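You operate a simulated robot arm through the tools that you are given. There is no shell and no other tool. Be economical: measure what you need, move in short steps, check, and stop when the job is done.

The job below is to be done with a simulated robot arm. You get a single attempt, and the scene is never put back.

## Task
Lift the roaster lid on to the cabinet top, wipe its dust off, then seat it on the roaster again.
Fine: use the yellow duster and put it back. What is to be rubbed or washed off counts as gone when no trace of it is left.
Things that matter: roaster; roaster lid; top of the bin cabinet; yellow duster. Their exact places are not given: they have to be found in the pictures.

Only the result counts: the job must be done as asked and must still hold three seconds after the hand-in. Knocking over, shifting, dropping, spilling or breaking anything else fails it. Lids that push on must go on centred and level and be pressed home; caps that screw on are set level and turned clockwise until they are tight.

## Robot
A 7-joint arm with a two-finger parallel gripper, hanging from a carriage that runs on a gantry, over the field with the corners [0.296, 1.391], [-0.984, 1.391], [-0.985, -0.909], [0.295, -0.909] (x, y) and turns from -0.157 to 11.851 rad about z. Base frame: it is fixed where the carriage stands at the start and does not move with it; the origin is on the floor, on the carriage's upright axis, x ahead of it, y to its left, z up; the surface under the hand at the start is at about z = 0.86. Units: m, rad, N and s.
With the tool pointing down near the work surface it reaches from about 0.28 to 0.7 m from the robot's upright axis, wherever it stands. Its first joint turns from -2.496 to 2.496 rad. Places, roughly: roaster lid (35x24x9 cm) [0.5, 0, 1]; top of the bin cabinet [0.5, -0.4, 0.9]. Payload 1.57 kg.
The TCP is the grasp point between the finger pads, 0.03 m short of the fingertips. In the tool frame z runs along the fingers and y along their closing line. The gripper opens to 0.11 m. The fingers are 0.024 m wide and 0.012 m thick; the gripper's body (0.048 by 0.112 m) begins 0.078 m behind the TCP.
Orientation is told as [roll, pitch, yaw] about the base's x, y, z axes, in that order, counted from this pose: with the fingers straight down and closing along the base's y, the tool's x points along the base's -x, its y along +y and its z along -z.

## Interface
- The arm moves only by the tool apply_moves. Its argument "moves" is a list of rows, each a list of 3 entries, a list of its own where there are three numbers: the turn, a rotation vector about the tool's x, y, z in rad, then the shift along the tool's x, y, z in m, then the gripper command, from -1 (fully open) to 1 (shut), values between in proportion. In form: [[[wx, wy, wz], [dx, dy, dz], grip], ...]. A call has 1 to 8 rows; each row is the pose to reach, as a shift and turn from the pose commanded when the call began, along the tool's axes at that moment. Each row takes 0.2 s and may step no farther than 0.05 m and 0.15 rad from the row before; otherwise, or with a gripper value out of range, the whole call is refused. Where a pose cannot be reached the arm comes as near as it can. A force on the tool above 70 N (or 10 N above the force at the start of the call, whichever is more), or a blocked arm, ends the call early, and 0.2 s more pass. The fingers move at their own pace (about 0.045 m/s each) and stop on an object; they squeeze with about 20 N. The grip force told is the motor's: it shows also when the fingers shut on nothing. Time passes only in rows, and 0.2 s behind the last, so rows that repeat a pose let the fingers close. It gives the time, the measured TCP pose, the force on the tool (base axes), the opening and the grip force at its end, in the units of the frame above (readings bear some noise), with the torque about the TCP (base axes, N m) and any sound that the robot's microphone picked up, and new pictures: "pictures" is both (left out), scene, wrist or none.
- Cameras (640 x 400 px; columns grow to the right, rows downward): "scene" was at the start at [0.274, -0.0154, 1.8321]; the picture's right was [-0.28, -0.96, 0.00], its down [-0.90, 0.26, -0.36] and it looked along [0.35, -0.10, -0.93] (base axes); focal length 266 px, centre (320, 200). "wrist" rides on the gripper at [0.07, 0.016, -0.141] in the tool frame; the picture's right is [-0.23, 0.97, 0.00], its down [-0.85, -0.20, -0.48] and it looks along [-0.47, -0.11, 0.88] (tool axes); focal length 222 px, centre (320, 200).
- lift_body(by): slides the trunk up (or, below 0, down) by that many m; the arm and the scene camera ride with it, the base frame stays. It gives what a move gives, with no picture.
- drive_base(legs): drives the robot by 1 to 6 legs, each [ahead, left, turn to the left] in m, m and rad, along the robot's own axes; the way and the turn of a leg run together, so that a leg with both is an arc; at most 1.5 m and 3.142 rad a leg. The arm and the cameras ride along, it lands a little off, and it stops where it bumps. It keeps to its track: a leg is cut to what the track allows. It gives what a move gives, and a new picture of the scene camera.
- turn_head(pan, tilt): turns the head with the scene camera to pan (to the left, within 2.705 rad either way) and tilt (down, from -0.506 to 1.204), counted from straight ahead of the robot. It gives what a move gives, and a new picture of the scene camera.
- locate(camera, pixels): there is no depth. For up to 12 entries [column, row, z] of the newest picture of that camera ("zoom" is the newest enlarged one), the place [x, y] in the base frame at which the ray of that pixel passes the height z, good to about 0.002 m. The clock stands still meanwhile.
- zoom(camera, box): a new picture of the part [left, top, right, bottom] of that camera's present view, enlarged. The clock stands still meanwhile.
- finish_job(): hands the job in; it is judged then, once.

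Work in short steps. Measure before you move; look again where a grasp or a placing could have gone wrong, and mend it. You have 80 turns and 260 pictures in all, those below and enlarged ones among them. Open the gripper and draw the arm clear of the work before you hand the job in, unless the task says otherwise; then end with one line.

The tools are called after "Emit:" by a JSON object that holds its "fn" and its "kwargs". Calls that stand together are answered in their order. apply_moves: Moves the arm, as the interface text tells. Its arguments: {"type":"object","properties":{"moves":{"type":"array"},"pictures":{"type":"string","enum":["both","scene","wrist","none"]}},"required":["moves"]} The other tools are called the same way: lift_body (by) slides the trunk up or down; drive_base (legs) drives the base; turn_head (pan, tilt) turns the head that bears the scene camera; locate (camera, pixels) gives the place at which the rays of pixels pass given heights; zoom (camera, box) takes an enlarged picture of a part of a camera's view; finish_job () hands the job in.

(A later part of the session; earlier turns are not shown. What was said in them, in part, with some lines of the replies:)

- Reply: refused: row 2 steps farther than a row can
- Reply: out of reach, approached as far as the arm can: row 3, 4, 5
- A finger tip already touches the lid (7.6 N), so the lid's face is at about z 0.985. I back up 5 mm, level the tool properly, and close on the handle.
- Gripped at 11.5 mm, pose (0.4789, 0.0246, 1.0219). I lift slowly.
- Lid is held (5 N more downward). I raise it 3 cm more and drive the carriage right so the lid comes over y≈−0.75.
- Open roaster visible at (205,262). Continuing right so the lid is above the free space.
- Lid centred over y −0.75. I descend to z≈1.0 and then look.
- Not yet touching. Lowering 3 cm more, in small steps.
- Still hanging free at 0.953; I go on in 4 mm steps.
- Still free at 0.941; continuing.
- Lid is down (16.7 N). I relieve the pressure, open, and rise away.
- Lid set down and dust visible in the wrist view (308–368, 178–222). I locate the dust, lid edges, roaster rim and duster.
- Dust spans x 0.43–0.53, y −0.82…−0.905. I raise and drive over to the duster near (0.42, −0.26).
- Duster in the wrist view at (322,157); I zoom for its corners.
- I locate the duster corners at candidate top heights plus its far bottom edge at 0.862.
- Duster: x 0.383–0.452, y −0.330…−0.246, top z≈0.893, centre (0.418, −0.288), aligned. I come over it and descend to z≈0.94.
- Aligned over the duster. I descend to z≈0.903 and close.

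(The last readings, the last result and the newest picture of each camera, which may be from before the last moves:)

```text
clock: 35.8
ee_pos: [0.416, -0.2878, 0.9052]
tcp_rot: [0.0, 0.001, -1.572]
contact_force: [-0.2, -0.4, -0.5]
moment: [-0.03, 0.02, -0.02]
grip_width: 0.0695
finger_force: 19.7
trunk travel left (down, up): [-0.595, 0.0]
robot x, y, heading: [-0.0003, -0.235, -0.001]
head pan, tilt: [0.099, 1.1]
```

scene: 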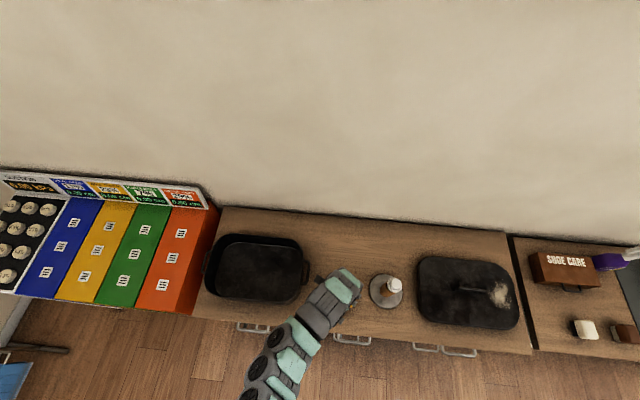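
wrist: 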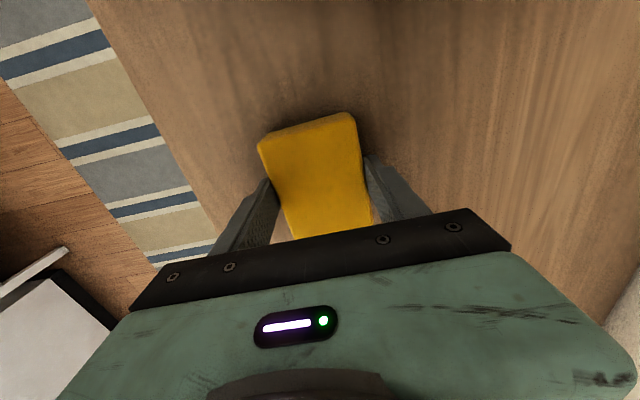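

Duster gripped (0.0695 wide). I lift it and drive over to the lid's dusty end.

Emit:
{"fn": "apply_moves", "kwargs": {"moves": [[[0, 0, 0], [0, 0, -0.04], 1], [[0, 0, 0], [0, 0, -0.08], 1], [[0, 0, 0], [0, 0, -0.12], 1], [[0, 0, 0], [0, 0, -0.16], 1], [[0, 0, 0], [0, 0, -0.2], 1], [[0, 0, 0], [0, 0, -0.23], 1]], "pictures": "none"}}

Emit:
{"fn": "drive_base", "kwargs": {"legs": [[0, -0.575, 0]]}}

Emit:
{"fn": "apply_moves", "kwargs": {"moves": [[[0, 0, 0], [0, 0, 0.04], 1], [[0, 0, 0], [0, 0, 0.08], 1], [[0, 0, 0], [0, 0, 0.12], 1], [[0, 0, 0], [0, 0, 0.15], 1]]}}

```text
clock: 37.2
ee_pos: [0.4163, -0.2876, 1.1328]
tcp_rot: [-0.003, 0.002, -1.57]
contact_force: [-0.2, -1.1, -0.4]
moment: [0.05, -0.05, 0.0]
grip_width: 0.0701
finger_force: 19.7
trunk travel left (down, up): [-0.595, 0.0]
robot x, y, heading: [-0.0038, -0.2354, 0.003]
head pan, tilt: [0.099, 1.1]
```

```text
clock: 40.5
ee_pos: [0.4171, -0.8661, 1.1343]
tcp_rot: [0.0, 0.003, -1.576]
contact_force: [0.7, -0.2, -0.6]
moment: [-0.01, 0.0, -0.02]
grip_width: 0.0696
finger_force: 20.3
trunk travel left (down, up): [-0.595, 0.0]
robot x, y, heading: [0.0001, -0.8122, 0.001]
head pan, tilt: [0.099, 1.1]
```

scene: 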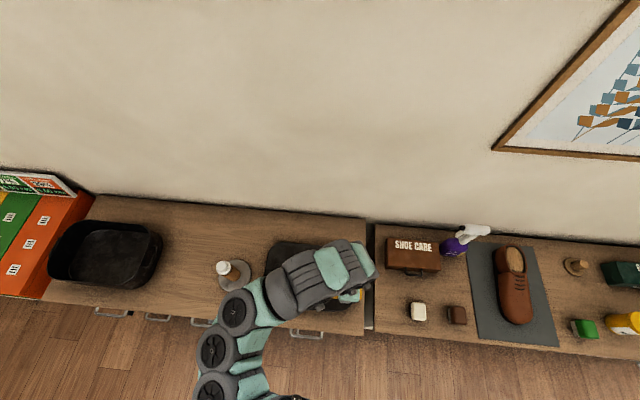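

```text
clock: 41.5
ee_pos: [0.4175, -0.8661, 0.9837]
tcp_rot: [-0.004, 0.003, -1.573]
contact_force: [0.6, -0.7, -1.1]
moment: [-0.01, -0.01, 0.0]
grip_width: 0.0693
finger_force: 20.1
trunk travel left (down, up): [-0.595, 0.0]
robot x, y, heading: [0.003, -0.8127, -0.001]
head pan, tilt: [0.099, 1.1]
```

scene: 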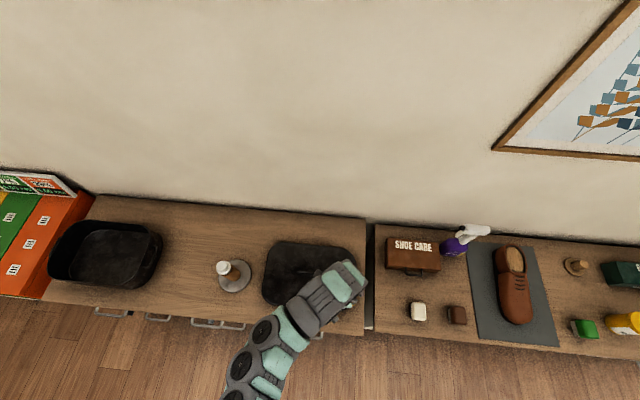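
wrist: 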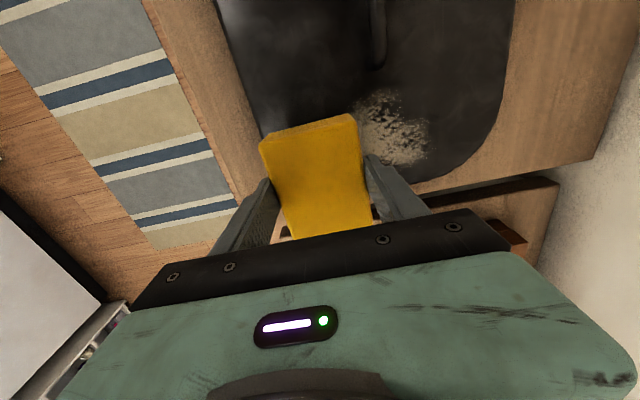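

The duster is above the lid beside the dust. I lower gently to find contact (expected near 0.939).

Emit:
{"fn": "apply_moves", "kwargs": {"moves": [[[0, 0, 0], [0, 0, 0.02], 1], [[0, 0, 0], [0, 0, 0.036], 1], [[0, 0, 0], [0, 0, 0.041], 1], [[0, 0, 0], [0, 0, 0.044], 1]], "pictures": "none"}}

```text
clock: 42.5
ee_pos: [0.4172, -0.8645, 0.94]
tcp_rot: [-0.001, 0.001, -1.576]
contact_force: [-7.6, 0.9, 23.7]
moment: [-0.07, 0.23, 0.07]
grip_width: 0.0695
finger_force: 19.6
trunk travel left (down, up): [-0.595, 0.0]
robot x, y, heading: [0.0016, -0.8123, -0.001]
head pan, tilt: [0.099, 1.1]
```

Contact with 24 N. I ease 1 mm and stroke along +x to 0.55 and partway back.

Emit:
{"fn": "apply_moves", "kwargs": {"moves": [[[0, 0, 0], [0, 0, -0.001], 1], [[0, 0, 0], [0, 0.025, -0.001], 1], [[0, 0, 0], [0, 0.05, -0.001], 1], [[0, 0, 0], [0, 0.075, -0.001], 1], [[0, 0, 0], [0, 0.1, -0.001], 1], [[0, 0, 0], [0, 0.125, -0.001], 1], [[0, 0, 0], [0, 0.135, -0.001], 1]]}}

```text
clock: 44.1
ee_pos: [0.5519, -0.8669, 0.9405]
tcp_rot: [-0.002, 0.001, -1.577]
contact_force: [0.2, -0.6, -0.1]
moment: [-0.02, -0.01, 0.01]
grip_width: 0.0692
finger_force: 19.8
trunk travel left (down, up): [-0.595, 0.0]
robot x, y, heading: [0.0033, -0.8131, 0.005]
head pan, tilt: [0.099, 1.1]
```

scene: 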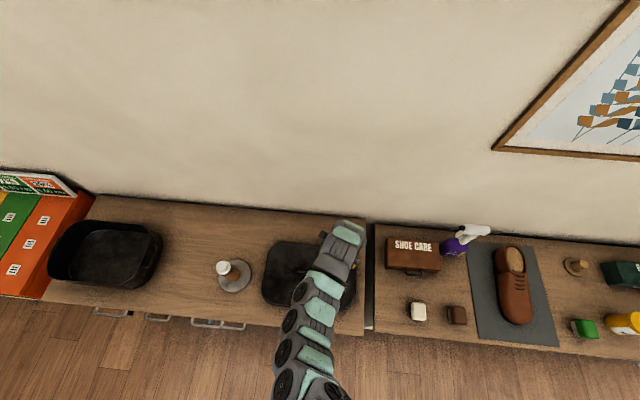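
wrist: 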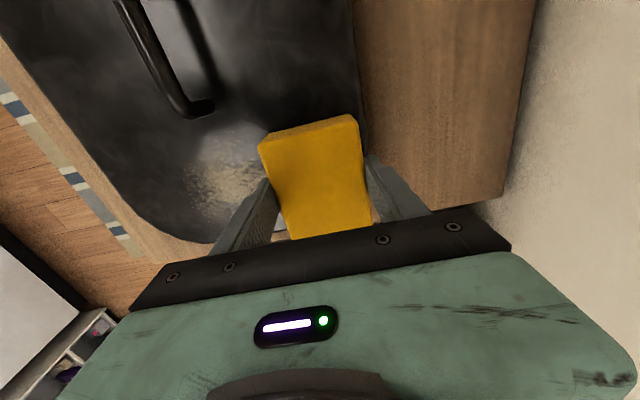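

Dust is fading but contact was lost (0 N). I lower 2.5 mm and stroke back.

Emit:
{"fn": "apply_moves", "kwargs": {"moves": [[[0, 0, 0], [0, 0, 0.0025], 1], [[0, 0, 0], [0, -0.025, 0.0025], 1], [[0, 0, 0], [0, -0.05, 0.0025], 1], [[0, 0, 0], [0, -0.075, 0.0025], 1], [[0, 0, 0], [0, -0.1, 0.0025], 1], [[0, 0, 0], [0, -0.125, 0.0025], 1], [[0, 0, 0], [0, -0.14, 0.0025], 1]]}}

```text
clock: 45.7
ee_pos: [0.4157, -0.8649, 0.9389]
tcp_rot: [0.002, -0.001, -1.576]
contact_force: [6.0, 0.4, 18.9]
moment: [-0.14, -0.26, 0.01]
grip_width: 0.0693
finger_force: 20.1
trunk travel left (down, up): [-0.595, 0.0]
robot x, y, heading: [0.0066, -0.8132, -0.002]
head pan, tilt: [0.099, 1.1]
```

scene: 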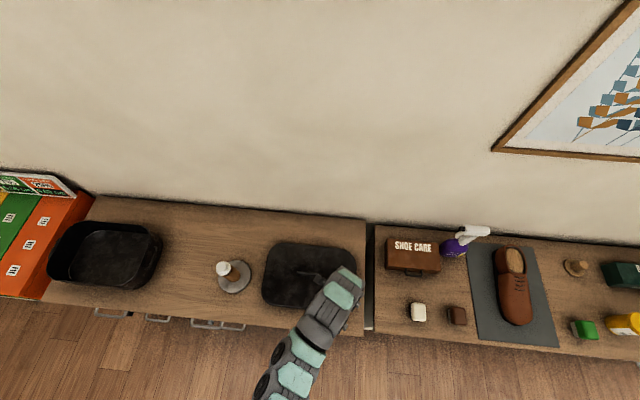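
wrist: 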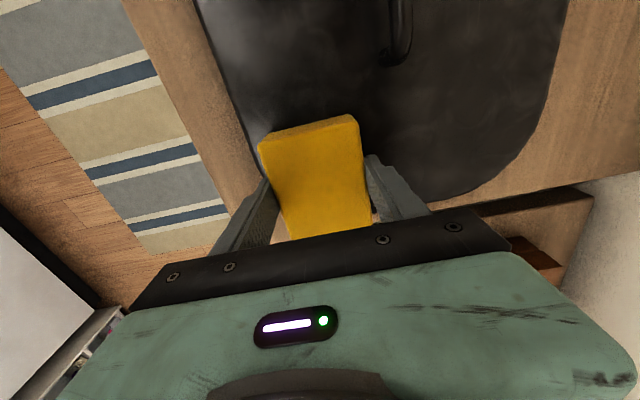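

Dust appears gone; I zoom in to check for any trace.

Emit:
{"fn": "zoom", "kwargs": {"camera": "wrist", "box": [320, 20, 560, 210]}}

Emit:
{"fn": "zoom", "kwargs": {"camera": "scene", "box": [250, 230, 380, 340]}}

```text
2.11 times, centred on (440, 115) of wrist
```

zoom: 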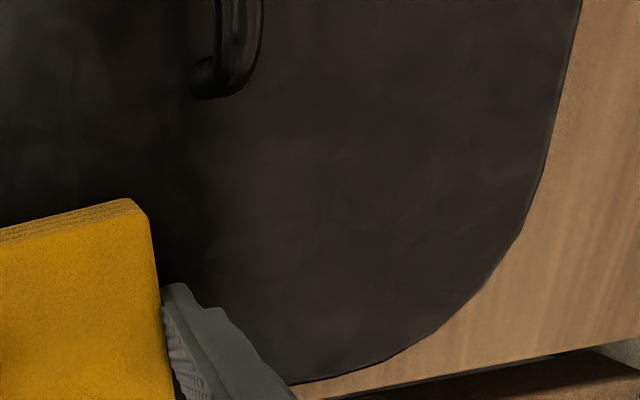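

```text
3.64 times, centred on (315, 285) of scene
```

zoom: 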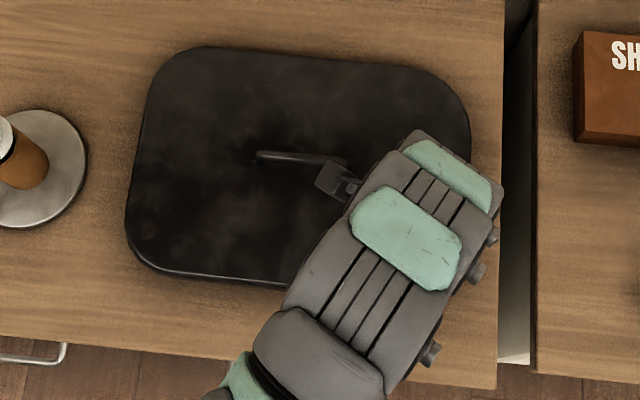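

No trace visible, but I add one confirming stroke each way, slightly shifted in y.

Emit:
{"fn": "apply_moves", "kwargs": {"moves": [[[0, 0, 0], [0.008, 0.02, -0.0003], 1], [[0, 0, 0], [0.008, 0.05, -0.0003], 1], [[0, 0, 0], [0.008, 0.08, -0.0003], 1], [[0, 0, 0], [0.008, 0.11, -0.0003], 1], [[0, 0, 0], [0.008, 0.13, -0.0003], 1], [[0, 0, 0], [-0.009, 0.13, -0.0003], 1], [[0, 0, 0], [-0.009, 0.1, -0.0003], 1], [[0, 0, 0], [-0.009, 0.07, -0.0003], 1]], "pictures": "none"}}

Emit:
{"fn": "apply_moves", "kwargs": {"moves": [[[0, 0, 0], [0, -0.03, 0], 1], [[0, 0, 0], [0, -0.06, 0], 1], [[0, 0, 0], [0, -0.06, -0.03], 1], [[0, 0, 0], [0, -0.06, -0.07], 1], [[0, 0, 0], [0, -0.06, -0.12], 1], [[0, 0, 0], [0, -0.06, -0.17], 1], [[0, 0, 0], [0, -0.06, -0.2], 1]]}}

```text
clock: 47.5
ee_pos: [0.4815, -0.8755, 0.9389]
tcp_rot: [0.0, 0.0, -1.573]
contact_force: [0.8, 0.1, 0.0]
moment: [0.05, 0.05, 0.0]
grip_width: 0.0691
finger_force: 20.2
trunk travel left (down, up): [-0.595, 0.0]
robot x, y, heading: [0.0014, -0.8105, -0.001]
head pan, tilt: [0.099, 1.1]
```

```text
clock: 49.1
ee_pos: [0.4222, -0.8737, 1.1383]
tcp_rot: [-0.002, 0.0, -1.574]
contact_force: [0.2, 0.9, -0.4]
moment: [0.0, 0.0, 0.02]
grip_width: 0.069
finger_force: 19.7
trunk travel left (down, up): [-0.595, 0.0]
robot x, y, heading: [0.0012, -0.816, 0.003]
head pan, tilt: [0.099, 1.1]
```

scene: 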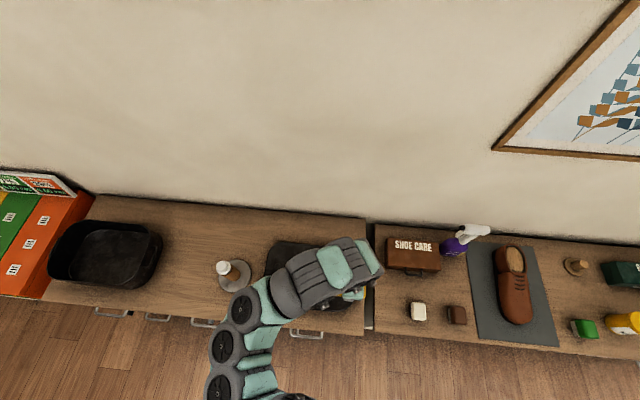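
wrist: 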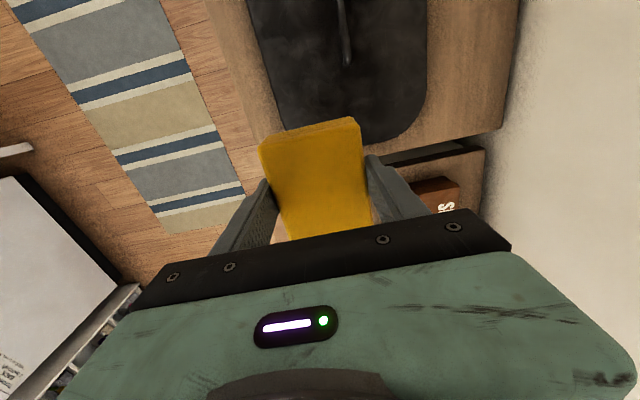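

Hand is up with the duster. I drive to the duster's place, from where the lid is also in view.

Emit:
{"fn": "drive_base", "kwargs": {"legs": [[0, 0.586, 0]]}}

Emit:
{"fn": "zoom", "kwargs": {"camera": "scene", "box": [360, 240, 540, 350]}}

```text
clock: 52.4
ee_pos: [0.4222, -0.2932, 1.138]
tcp_rot: [0.0, 0.002, -1.569]
contact_force: [-0.8, 0.3, 0.0]
moment: [-0.02, -0.02, 0.03]
grip_width: 0.0691
finger_force: 19.7
trunk travel left (down, up): [-0.595, 0.0]
robot x, y, heading: [-0.0008, -0.2327, 0.003]
head pan, tilt: [0.099, 1.1]
```

scene: 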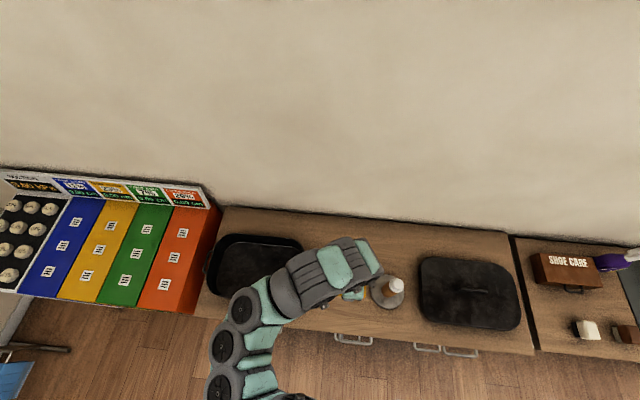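

```text
3.56 times, centred on (450, 295) of scene
```

zoom: 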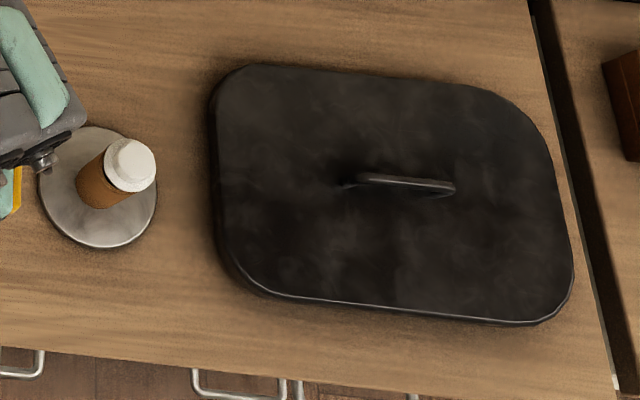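

Lid is clean. I lower the duster back to its pick pose (0.416, −0.288, 0.905).

Emit:
{"fn": "apply_moves", "kwargs": {"moves": [[[0, 0, 0], [0.005, -0.006, 0.04], 1], [[0, 0, 0], [0.005, -0.006, 0.08], 1], [[0, 0, 0], [0.005, -0.006, 0.12], 1], [[0, 0, 0], [0.005, -0.006, 0.16], 1], [[0, 0, 0], [0.005, -0.006, 0.2], 1], [[0, 0, 0], [0.005, -0.006, 0.22], 1], [[0, 0, 0], [0.005, -0.006, 0.23], 1], [[0, 0, 0], [0.005, -0.006, 0.232], 1]]}}

```text
clock: 54.2
ee_pos: [0.4165, -0.2869, 0.9067]
tcp_rot: [-0.002, 0.001, -1.571]
contact_force: [-0.2, 0.0, 0.0]
moment: [-0.02, -0.02, 0.03]
grip_width: 0.0694
finger_force: 20.2
trunk travel left (down, up): [-0.595, 0.0]
robot x, y, heading: [0.001, -0.2296, 0.01]
head pan, tilt: [0.099, 1.1]
```

scene: 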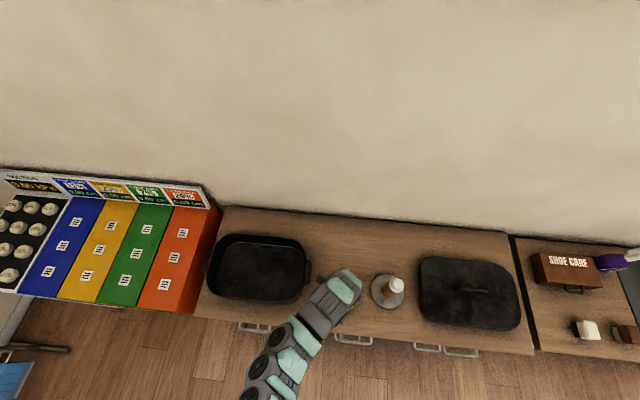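
wrist: 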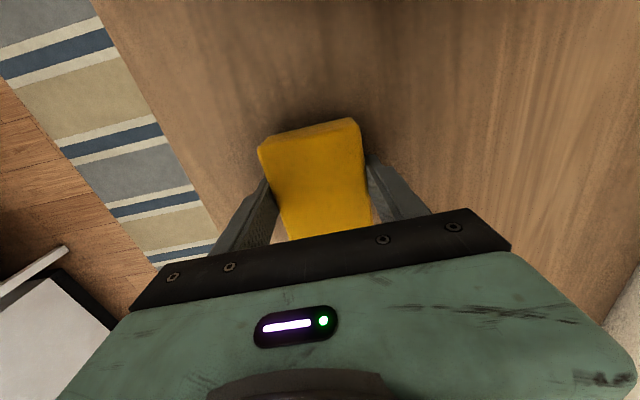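

A final 3 mm down to touch, then open and rise.

Emit:
{"fn": "apply_moves", "kwargs": {"moves": [[[0, 0, 0], [0, 0, 0.001], 1], [[0, 0, 0], [0, 0, 0.0025], 1], [[0, 0, 0], [0, 0, 0.0025], 0.2], [[0, 0, 0], [0, 0, 0.0025], -1], [[0, 0, 0], [0, 0, 0.0025], -1], [[0, 0, 0], [0, 0, -0.04], -1], [[0, 0, 0], [0, 0, -0.09], -1], [[0, 0, 0], [0, 0, -0.14], -1]]}}

Emit:
{"fn": "apply_moves", "kwargs": {"moves": [[[0, 0, 0], [0, 0.03, -0.04], -1], [[0, 0, 0], [0, 0.06, -0.08], -1]]}}

```text
clock: 56.0
ee_pos: [0.4164, -0.2871, 1.0488]
tcp_rot: [-0.003, 0.003, -1.569]
contact_force: [-0.2, -0.5, -0.8]
moment: [0.03, -0.1, -0.03]
grip_width: 0.1101
finger_force: 0.1
trunk travel left (down, up): [-0.595, 0.0]
robot x, y, heading: [0.0013, -0.2336, 0.005]
head pan, tilt: [0.099, 1.1]
```

scene: 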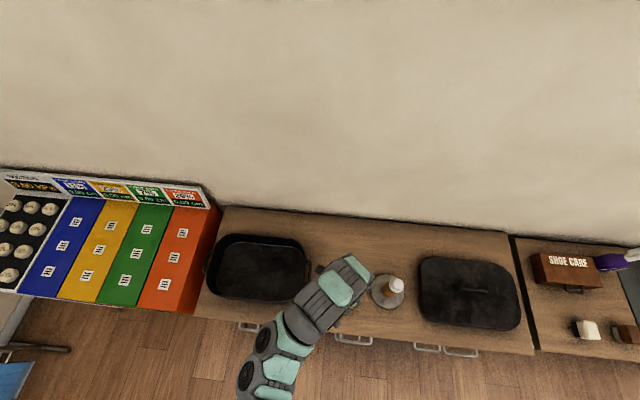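
wrist: 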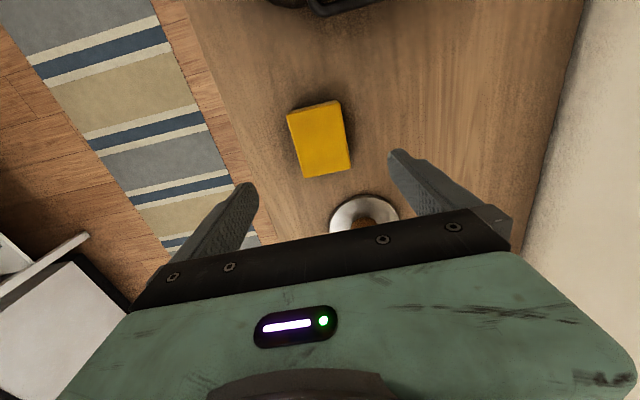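

```text
clock: 56.6
ee_pos: [0.4764, -0.2864, 1.1274]
tcp_rot: [-0.002, 0.001, -1.567]
contact_force: [-1.1, 0.1, 0.6]
moment: [0.03, -0.04, 0.02]
grip_width: 0.11
finger_force: 0.0
trunk travel left (down, up): [-0.595, 0.0]
robot x, y, heading: [0.0052, -0.2315, 0.002]
head pan, tilt: [0.099, 1.1]
```

scene: 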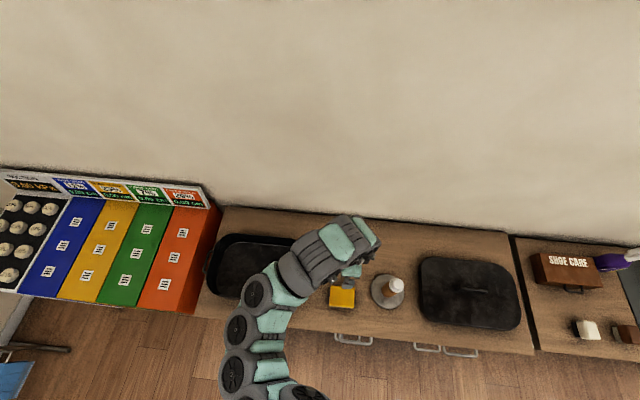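
wrist: 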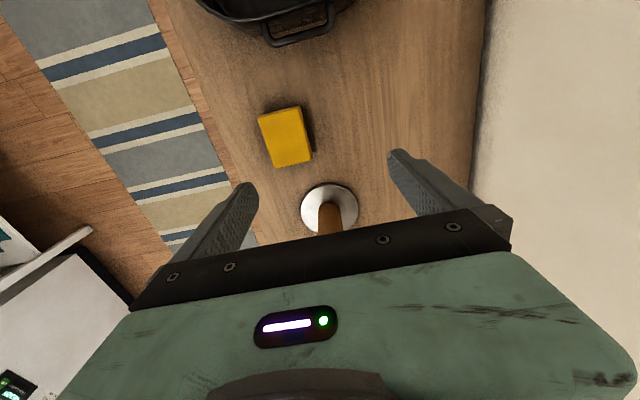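

Duster is back. I drive to the lid for re-grasping.

Emit:
{"fn": "drive_base", "kwargs": {"legs": [[0, -0.46, 0]]}}

Emit:
{"fn": "apply_moves", "kwargs": {"moves": [[[0, 0, 0], [0, 0, 0.03], -1], [[0, 0, 0], [0, 0, 0.047], -1]]}}

```text
clock: 59.4
ee_pos: [0.4775, -0.7434, 1.126]
tcp_rot: [-0.002, 0.001, -1.571]
contact_force: [0.1, 0.5, 0.5]
moment: [0.02, 0.01, 0.0]
grip_width: 0.11
finger_force: 0.0
trunk travel left (down, up): [-0.595, 0.0]
robot x, y, heading: [0.0008, -0.6895, 0.003]
head pan, tilt: [0.099, 1.1]
```

scene: 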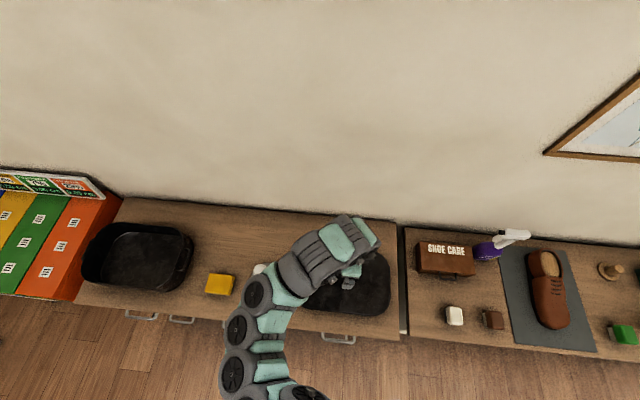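

```text
clock: 60.0
ee_pos: [0.4771, -0.7428, 1.0788]
tcp_rot: [-0.001, 0.003, -1.571]
contact_force: [0.1, 0.6, 0.4]
moment: [0.02, 0.01, -0.01]
grip_width: 0.11
finger_force: 0.0
trunk travel left (down, up): [-0.595, 0.0]
robot x, y, heading: [0.0023, -0.6875, 0.0]
head pan, tilt: [0.099, 1.1]
```

scene: 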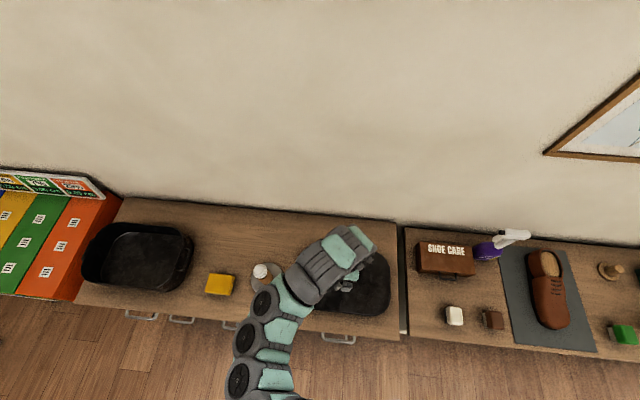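
wrist: 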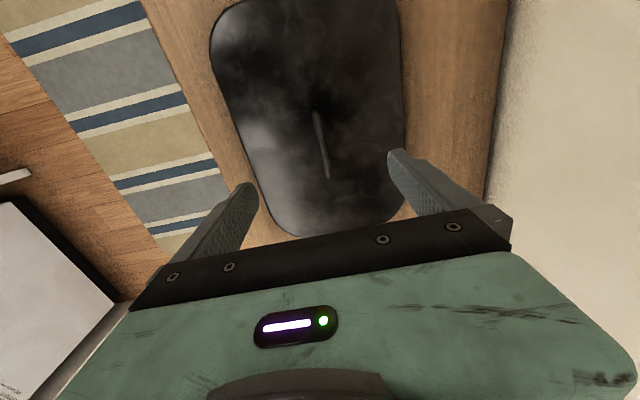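

Dust gone and handle in view at (316,112)–(328,178). I measure whether the lid moved during wiping.

Emit:
{"fn": "zoom", "kwargs": {"camera": "wrist", "box": [200, 0, 420, 240]}}

Emit:
{"fn": "locate", "kwargs": {"camera": "wrist", "pixels": [[315, 111, 0.93], [328, 178, 0.93], [250, 180, 0.89], [220, 80, 0.89], [403, 120, 0.89], [401, 50, 0.89], [300, 237, 0.885], [290, 0, 0.89]]}}

```text
1.67 times, centred on (310, 120) of wrist
```

zoom: 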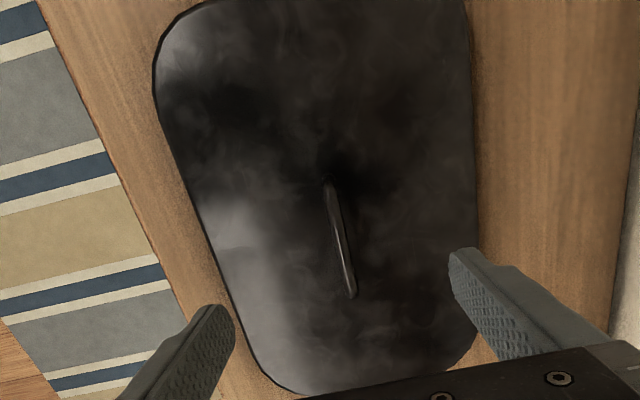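

```text
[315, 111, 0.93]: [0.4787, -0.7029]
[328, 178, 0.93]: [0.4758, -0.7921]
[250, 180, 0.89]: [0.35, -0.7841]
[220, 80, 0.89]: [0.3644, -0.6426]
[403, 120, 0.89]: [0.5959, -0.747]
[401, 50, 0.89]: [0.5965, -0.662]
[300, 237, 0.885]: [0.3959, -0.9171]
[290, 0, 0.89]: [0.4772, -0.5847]
```

The lid hasn't moved (handle centre (0.477, −0.7475)). I take the same grasp offset as before: descend to (0.478, −0.753, 0.931) and close.

Emit:
{"fn": "apply_moves", "kwargs": {"moves": [[[0, 0, 0], [-0.0105, 0.001, 0.04], -1], [[0, 0, 0], [-0.0105, 0.001, 0.08], -1], [[0, 0, 0], [-0.0105, 0.001, 0.12], -1], [[0, 0, 0], [-0.0105, 0.001, 0.14], -1], [[0, 0, 0], [-0.0105, 0.001, 0.147], -1], [[0, 0, 0], [-0.0105, 0.001, 0.147], -1]]}}

Emit:
{"fn": "apply_moves", "kwargs": {"moves": [[[0, 0, 0], [0, 0, 0], 1], [[0, 0, 0], [0, 0, 0], 1], [[0, 0, 0], [0, 0, 0], 1], [[0, 0, 0], [0, 0, 0], 1], [[0, 0, 0], [0, 0, 0], 1], [[0, 0, 0], [0, 0, 0], 1], [[0, 0, 0], [0, 0, 0], 1]]}}

```text
clock: 61.4
ee_pos: [0.4786, -0.7542, 0.931]
tcp_rot: [-0.002, 0.001, -1.571]
contact_force: [-0.9, -0.2, -0.2]
moment: [-0.01, 0.0, 0.03]
grip_width: 0.11
finger_force: 0.0
trunk travel left (down, up): [-0.595, 0.0]
robot x, y, heading: [-0.0009, -0.6886, 0.003]
head pan, tilt: [0.099, 1.1]
```

scene: 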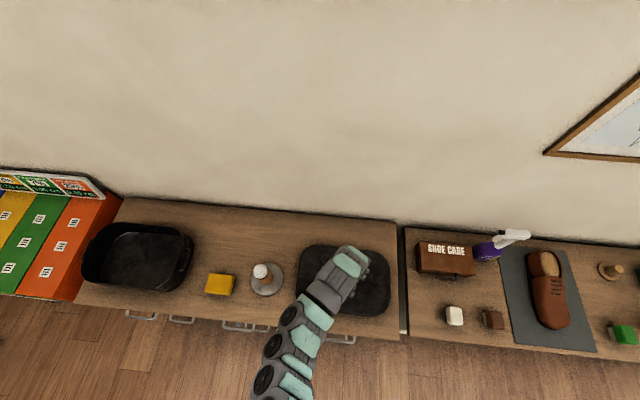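
wrist: 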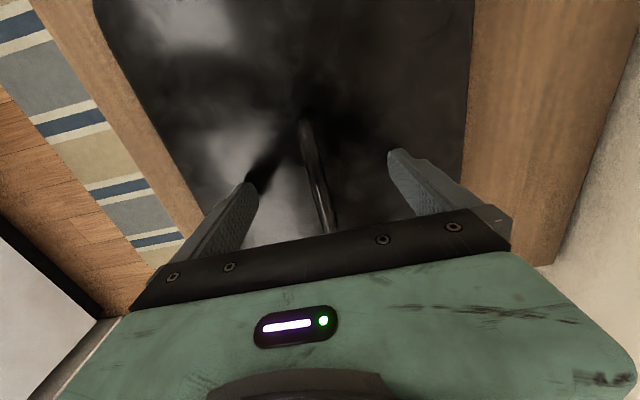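

```text
clock: 63.0
ee_pos: [0.479, -0.7529, 0.9324]
tcp_rot: [-0.002, 0.002, -1.571]
contact_force: [0.9, 0.2, 0.8]
moment: [0.04, -0.01, -0.13]
grip_width: 0.0116
finger_force: 20.1
trunk travel left (down, up): [-0.595, 0.0]
robot x, y, heading: [-0.0003, -0.6878, 0.002]
head pan, tilt: [0.099, 1.1]
```

scene: 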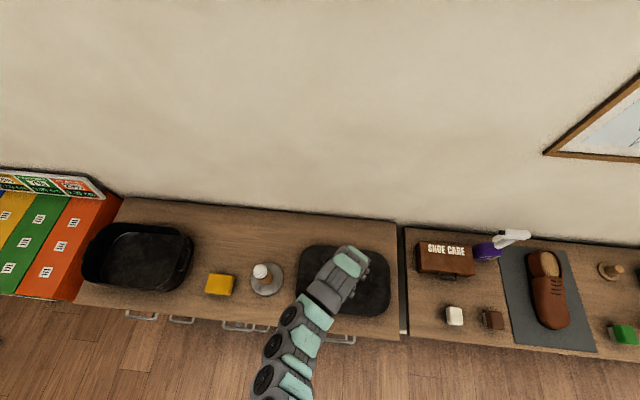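
wrist: 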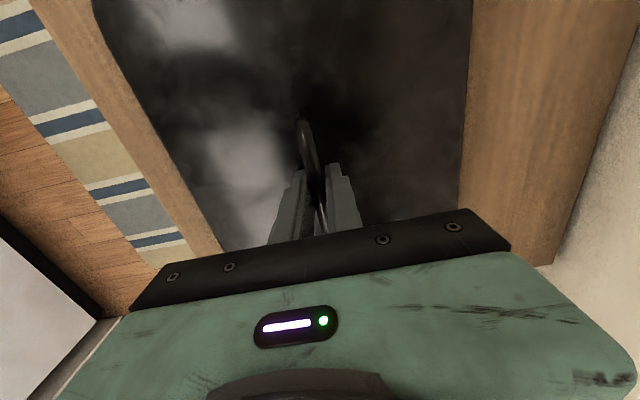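

Re-gripped (11.6 mm). I lift to z≈1.2 and drive back above the roaster.

Emit:
{"fn": "apply_moves", "kwargs": {"moves": [[[0, 0, 0], [0, 0, -0.02], 1], [[0, 0, 0], [0, 0, -0.06], 1], [[0, 0, 0], [0, 0, -0.1], 1], [[0, 0, 0], [0, 0, -0.14], 1], [[0, 0, 0], [0, 0, -0.18], 1], [[0, 0, 0], [0, 0, -0.22], 1], [[0, 0, 0], [0, 0, -0.25], 1], [[0, 0, 0], [0, 0, -0.265], 1]], "pictures": "wrist"}}

Emit:
{"fn": "drive_base", "kwargs": {"legs": [[0, 0.25, 0]]}}

```text
clock: 64.8
ee_pos: [0.4799, -0.7545, 1.197]
tcp_rot: [-0.001, 0.0, -1.57]
contact_force: [-0.5, 1.3, -4.7]
moment: [-0.02, -0.02, 0.02]
grip_width: 0.0115
finger_force: 20.6
trunk travel left (down, up): [-0.595, 0.0]
robot x, y, heading: [0.0041, -0.6892, 0.008]
head pan, tilt: [0.099, 1.1]
```

wrist: 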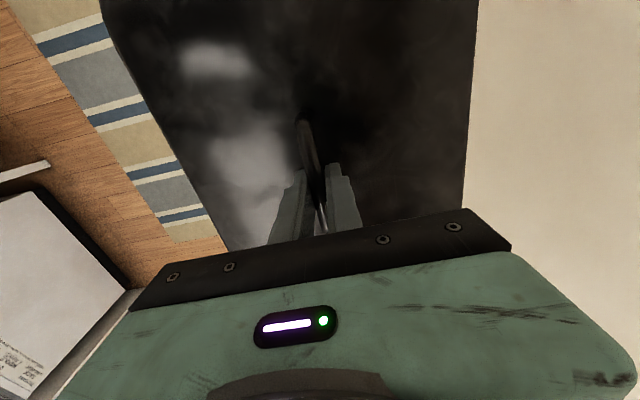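

```text
clock: 66.6
ee_pos: [0.4783, -0.5037, 1.1969]
tcp_rot: [-0.001, 0.002, -1.568]
contact_force: [-0.6, -0.8, -4.1]
moment: [-0.04, 0.01, 0.02]
grip_width: 0.0115
finger_force: 20.0
trunk travel left (down, up): [-0.595, 0.0]
robot x, y, heading: [0.0009, -0.4364, 0.008]
head pan, tilt: [0.099, 1.1]
```

scene: 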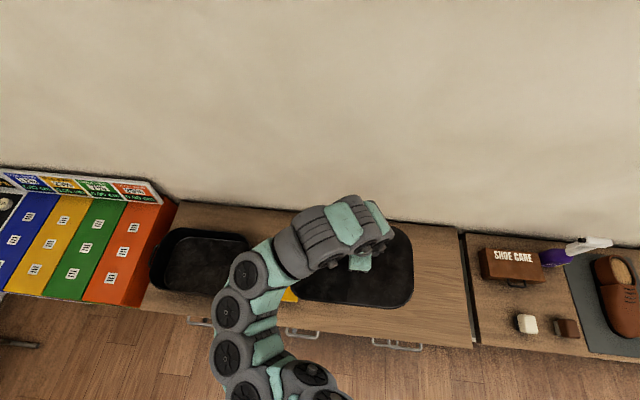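

Grip looks as in the first carry. I measure the roaster's rim now to know whether it moved, before going over it.

Emit:
{"fn": "zoom", "kwargs": {"camera": "scene", "box": [130, 210, 310, 320]}}

Emit:
{"fn": "drive_base", "kwargs": {"legs": [[0, 0.526, 0]]}}

Emit:
{"fn": "apply_moves", "kwargs": {"moves": [[[0, 0, 0], [0, 0, 0], 1]]}}

```text
3.56 times, centred on (220, 265) of scene
```

zoom: 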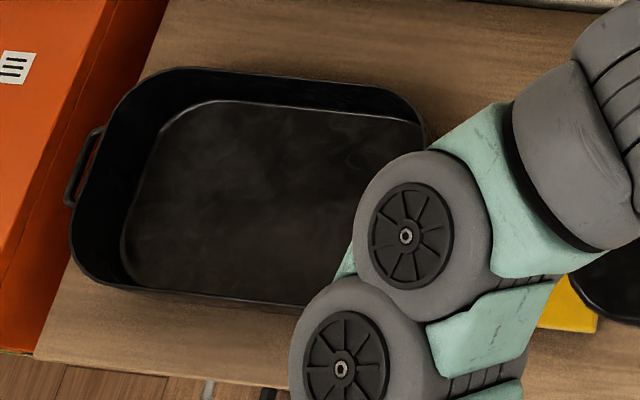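

```text
clock: 69.6
ee_pos: [0.4737, 0.0219, 1.1967]
tcp_rot: [-0.002, 0.001, -1.566]
contact_force: [1.1, -0.4, -5.4]
moment: [0.01, 0.01, 0.0]
grip_width: 0.0117
finger_force: 19.8
trunk travel left (down, up): [-0.595, 0.0]
robot x, y, heading: [-0.0007, 0.0868, 0.013]
head pan, tilt: [0.099, 1.1]
```

scene: 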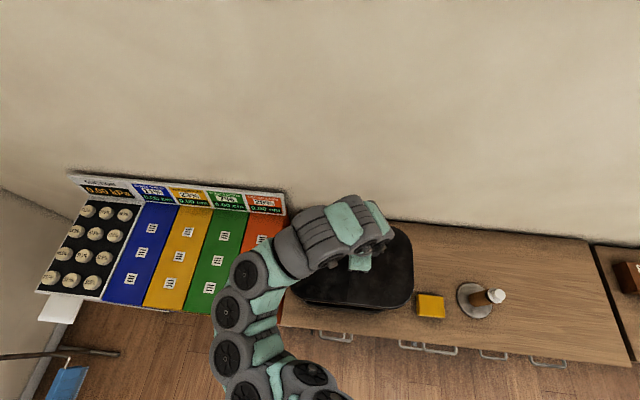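

```text
clock: 70.0
ee_pos: [0.4745, 0.0211, 1.1984]
tcp_rot: [-0.002, 0.002, -1.567]
contact_force: [-1.2, 0.7, -4.3]
moment: [-0.04, 0.04, 0.01]
grip_width: 0.0119
finger_force: 19.9
trunk travel left (down, up): [-0.595, 0.0]
robot x, y, heading: [-0.0025, 0.0861, 0.004]
head pan, tilt: [0.099, 1.1]
```

scene: 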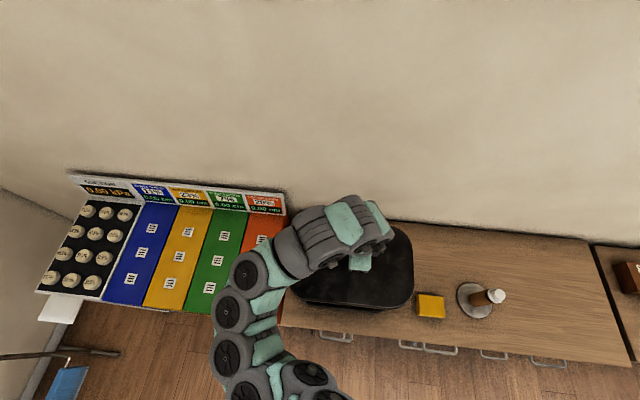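
wrist: 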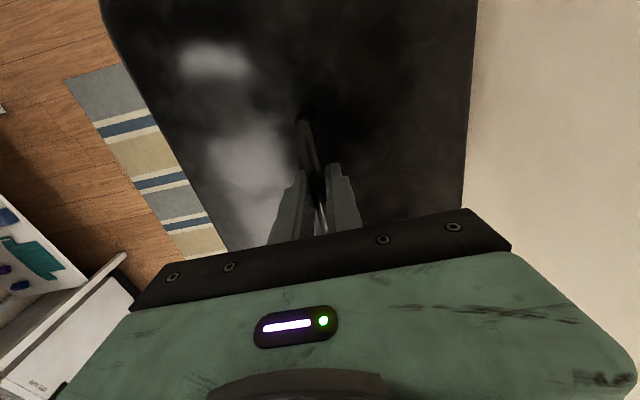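

I correct x/y/yaw to the original pose (0.478, 0.023, −1.571) and lower to z≈1.06.

Emit:
{"fn": "apply_moves", "kwargs": {"moves": [[[0, 0, 0.004], [0.002, 0.004, 0.03], 1], [[0, 0, 0.004], [0.002, 0.004, 0.06], 1], [[0, 0, 0.004], [0.002, 0.004, 0.09], 1], [[0, 0, 0.004], [0.002, 0.004, 0.12], 1], [[0, 0, 0.004], [0.002, 0.004, 0.14], 1], [[0, 0, 0.004], [0.002, 0.004, 0.14], 1]]}}

```text
clock: 71.4
ee_pos: [0.4781, 0.0248, 1.057]
tcp_rot: [-0.001, 0.003, -1.569]
contact_force: [0.0, -0.2, -4.4]
moment: [-0.03, -0.03, 0.0]
grip_width: 0.0112
finger_force: 19.9
trunk travel left (down, up): [-0.595, 0.0]
robot x, y, heading: [-0.0026, 0.0864, 0.01]
head pan, tilt: [0.099, 1.1]
```

scene: 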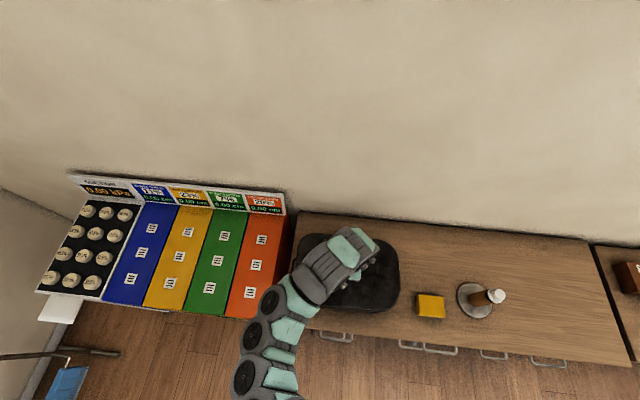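
wrist: 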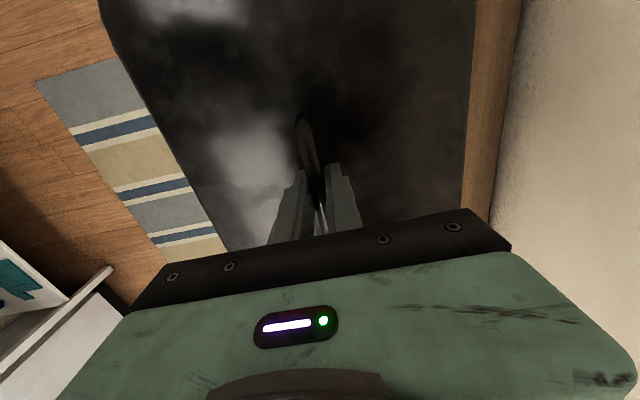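

Aligned at (0.478, 0.024). I lower in small steps to z≈1.027 and read the force.

Emit:
{"fn": "apply_moves", "kwargs": {"moves": [[[0, 0, 0], [-0.0005, 0, 0.01], 1], [[0, 0, 0], [-0.0005, 0, 0.02], 1], [[0, 0, 0], [-0.0005, 0, 0.025], 1], [[0, 0, 0], [-0.0005, 0, 0.03], 1], [[0, 0, 0], [-0.0005, 0, 0.03], 1]]}}

```text
clock: 72.6
ee_pos: [0.4783, 0.0224, 1.0282]
tcp_rot: [-0.003, 0.001, -1.57]
contact_force: [0.4, 0.1, -4.8]
moment: [-0.02, 0.04, 0.0]
grip_width: 0.0119
finger_force: 20.2
trunk travel left (down, up): [-0.595, 0.0]
robot x, y, heading: [-0.0052, 0.0868, 0.012]
head pan, tilt: [0.099, 1.1]
```

scene: 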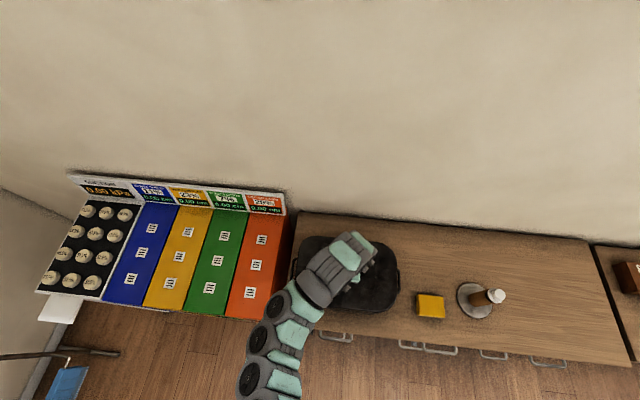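
wrist: 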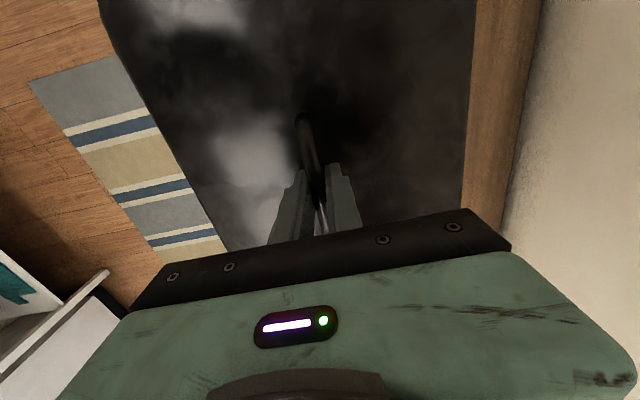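

Still hanging free at 1.028. I zoom for alignment, then lower 6 mm.

Emit:
{"fn": "zoom", "kwargs": {"camera": "scene", "box": [280, 220, 420, 330]}}

Emit:
{"fn": "apply_moves", "kwargs": {"moves": [[[0, 0, 0], [0, 0, 0.002], 1], [[0, 0, 0], [0, 0, 0.004], 1], [[0, 0, 0], [0, 0, 0.006], 1], [[0, 0, 0], [0, 0, 0.006], 1]], "pictures": "none"}}

```text
3.64 times, centred on (350, 275) of scene
```

zoom: 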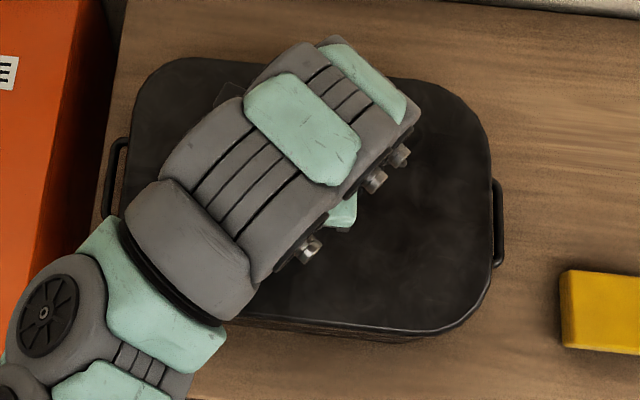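

```text
clock: 73.6
ee_pos: [0.4781, 0.0222, 1.021]
tcp_rot: [-0.002, 0.002, -1.57]
contact_force: [0.5, -1.5, -5.8]
moment: [-0.03, 0.01, 0.03]
grip_width: 0.0115
finger_force: 20.0
trunk travel left (down, up): [-0.595, 0.0]
robot x, y, heading: [-0.0013, 0.0855, 0.008]
head pan, tilt: [0.099, 1.1]
```

Still free (−5.8 N) at 1.021; two more millimetres at a time.

Emit:
{"fn": "apply_moves", "kwargs": {"moves": [[[0, 0, 0], [0, 0, 0.001], 1], [[0, 0, 0], [0, 0, 0.002], 1], [[0, 0, 0], [0, 0, 0.002], 1]], "pictures": "none"}}

```text
clock: 74.4
ee_pos: [0.4792, 0.0238, 1.0205]
tcp_rot: [-0.001, 0.001, -1.571]
contact_force: [-2.8, 0.3, 7.8]
moment: [0.29, -0.03, -0.01]
grip_width: 0.0117
finger_force: 19.9
trunk travel left (down, up): [-0.595, 0.0]
robot x, y, heading: [-0.0039, 0.0825, 0.006]
head pan, tilt: [0.099, 1.1]
```

Contact (+13 N net) right at the original seat height. I press 1.5 mm more to confirm it's home, then look.

Emit:
{"fn": "apply_moves", "kwargs": {"moves": [[[0, 0, 0], [0, 0, 0.001], 1], [[0, 0, 0], [0, 0, 0.002], 1], [[0, 0, 0], [0, 0, 0.002], 1]]}}

```text
clock: 75.2
ee_pos: [0.4789, 0.0229, 1.0183]
tcp_rot: [-0.002, 0.001, -1.571]
contact_force: [-5.6, 0.4, 17.6]
moment: [-0.03, 0.04, 0.03]
grip_width: 0.0118
finger_force: 20.7
trunk travel left (down, up): [-0.595, 0.0]
robot x, y, heading: [-0.0041, 0.0856, 0.007]
head pan, tilt: [0.099, 1.1]
```

scene: 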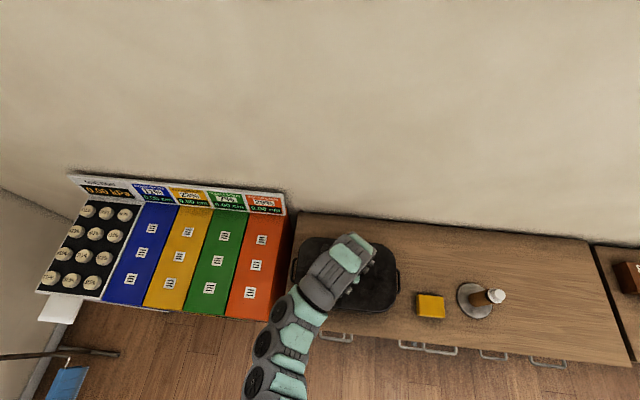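
wrist: 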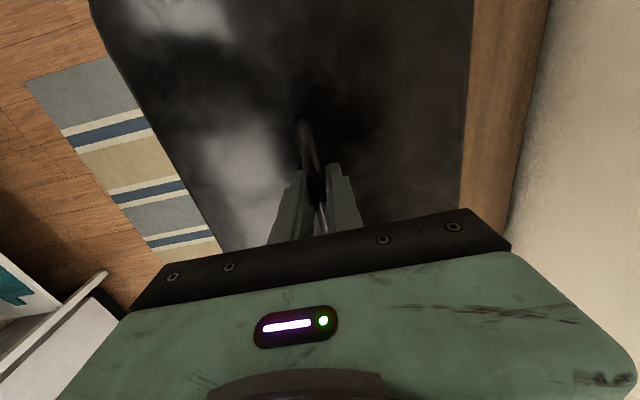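

Force is even (no moment), the lid is home. I ease off, open, and rise.

Emit:
{"fn": "apply_moves", "kwargs": {"moves": [[[0, 0, 0], [0, 0, -0.002], 1], [[0, 0, 0], [0, 0, -0.002], 0.6], [[0, 0, 0], [0, 0, -0.005], -1], [[0, 0, 0], [0, 0, -0.008], -1], [[0, 0, 0], [0, 0, -0.008], -1], [[0, 0, 0], [0, 0, -0.008], -1], [[0, 0, 0], [0, 0, -0.05], -1], [[0, 0, 0], [0, 0, -0.1], -1]]}}

Emit:
{"fn": "apply_moves", "kwargs": {"moves": [[[0, 0, 0], [0, 0, -0.04], -1], [[0, 0, 0], [0, 0, -0.08], -1]], "pictures": "wrist"}}

Emit:
{"fn": "drive_base", "kwargs": {"legs": [[0, -0.46, 0]]}}

Emit:
{"fn": "turn_head", "kwargs": {"pan": 0.6, "tilt": 1.0}}

```text
clock: 77.0
ee_pos: [0.4783, 0.0233, 1.1181]
tcp_rot: [-0.001, 0.002, -1.572]
contact_force: [0.2, -0.4, 0.0]
moment: [-0.03, -0.03, 0.01]
grip_width: 0.1101
finger_force: 0.0
trunk travel left (down, up): [-0.595, 0.0]
robot x, y, heading: [-0.0063, 0.0837, 0.013]
head pan, tilt: [0.099, 1.1]
```

scene: 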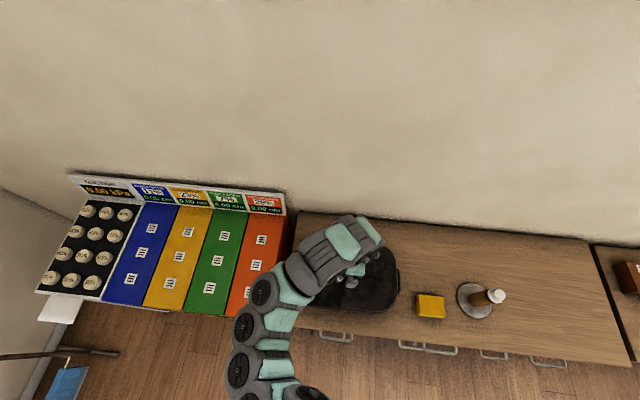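
wrist: 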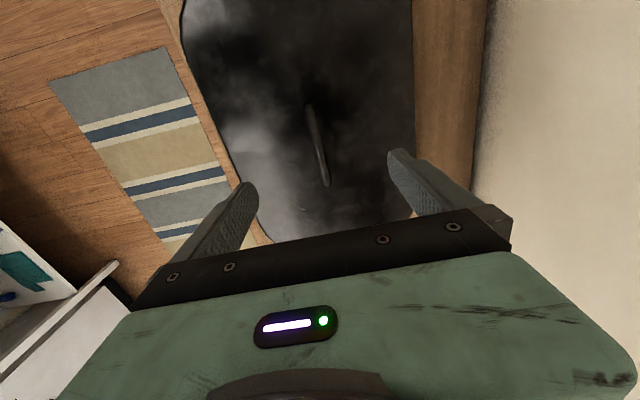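

```text
clock: 77.6
ee_pos: [0.479, 0.0234, 1.199]
tcp_rot: [-0.002, 0.002, -1.567]
contact_force: [-0.8, 0.3, -1.3]
moment: [0.01, -0.04, 0.02]
grip_width: 0.11
finger_force: 0.1
trunk travel left (down, up): [-0.595, 0.0]
robot x, y, heading: [-0.0054, 0.0865, 0.003]
head pan, tilt: [0.099, 1.1]
```

wrist: 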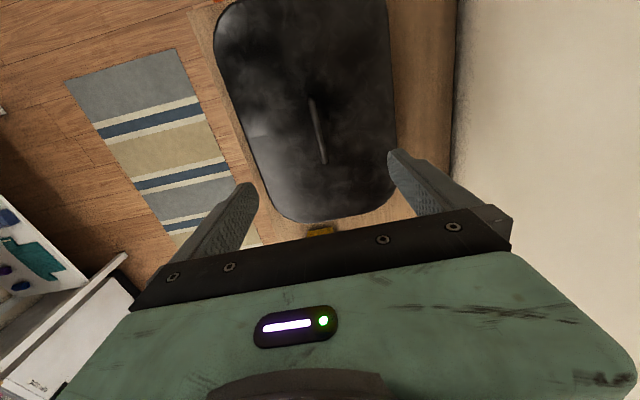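

```text
clock: 80.4
ee_pos: [0.483, -0.4402, 1.1987]
tcp_rot: [-0.001, 0.002, -1.569]
contact_force: [0.7, -0.6, -0.1]
moment: [0.01, 0.05, -0.01]
grip_width: 0.11
finger_force: 0.1
trunk travel left (down, up): [-0.595, 0.0]
robot x, y, heading: [-0.0, -0.3767, 0.006]
head pan, tilt: [0.099, 1.1]
```

scene: 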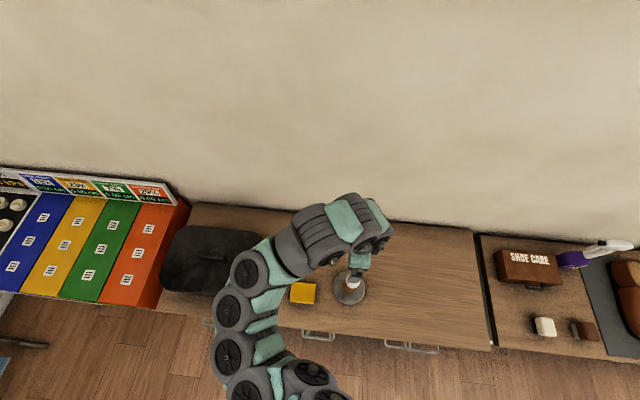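

```text
clock: 81.3
ee_pos: [0.4832, -0.4415, 1.1983]
tcp_rot: [-0.001, 0.003, -1.57]
contact_force: [0.4, 0.5, -0.3]
moment: [0.01, 0.0, 0.0]
grip_width: 0.11
finger_force: 0.1
trunk travel left (down, up): [-0.595, 0.0]
robot x, y, heading: [0.0027, -0.3764, 0.013]
head pan, tilt: [0.6, 1.0]
```

scene: 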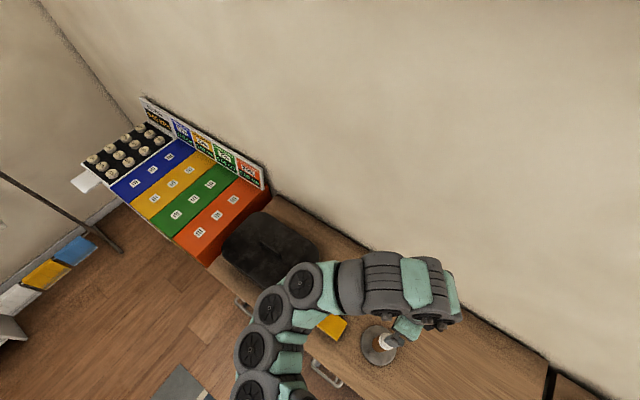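

I drive a bit farther right for a clear, final look at the lid's seat, the duster and the surface.

Emit:
{"fn": "drive_base", "kwargs": {"legs": [[0, -0.25, 0]]}}

Emit:
{"fn": "zoom", "kwargs": {"camera": "scene", "box": [170, 180, 330, 290]}}

```text
clock: 83.2
ee_pos: [0.486, -0.6895, 1.1993]
tcp_rot: [-0.003, 0.003, -1.569]
contact_force: [0.5, 0.5, -0.8]
moment: [-0.04, 0.01, 0.01]
grip_width: 0.1099
finger_force: 0.0
trunk travel left (down, up): [-0.595, 0.0]
robot x, y, heading: [0.0045, -0.6253, 0.013]
head pan, tilt: [0.6, 1.0]
```

scene: 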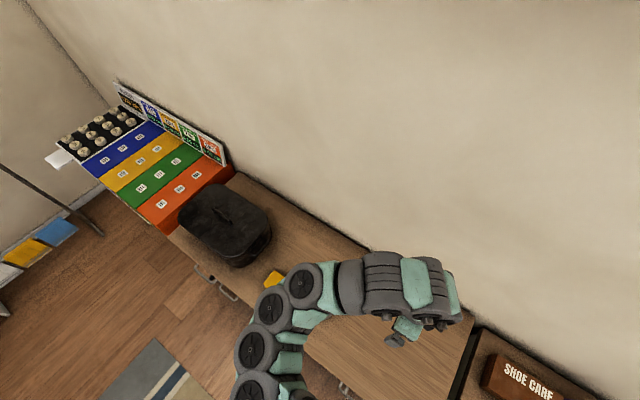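

```text
3.64 times, centred on (250, 235) of scene
```

zoom: 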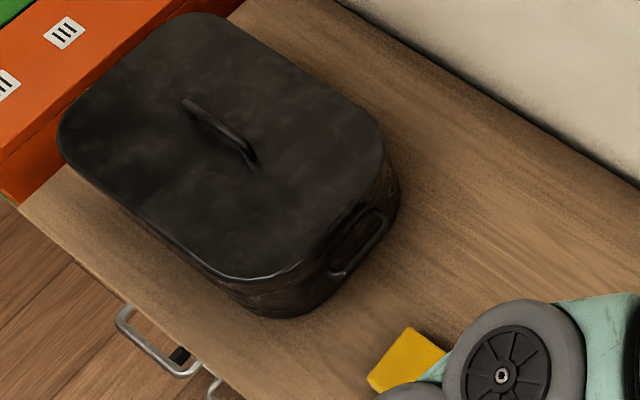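

The lid sits level and clean on the roaster, the duster is in its place, and the open hand is high and clear. Handing in.

Emit:
{"fn": "finish_job", "kwargs": {}}

```text
The job is handed in.
```

The job is handed in: the lid was lifted onto the cabinet top, its dust was wiped off until no trace showed, it was seated level on the roaster again, and the yellow duster was put back where it stood.
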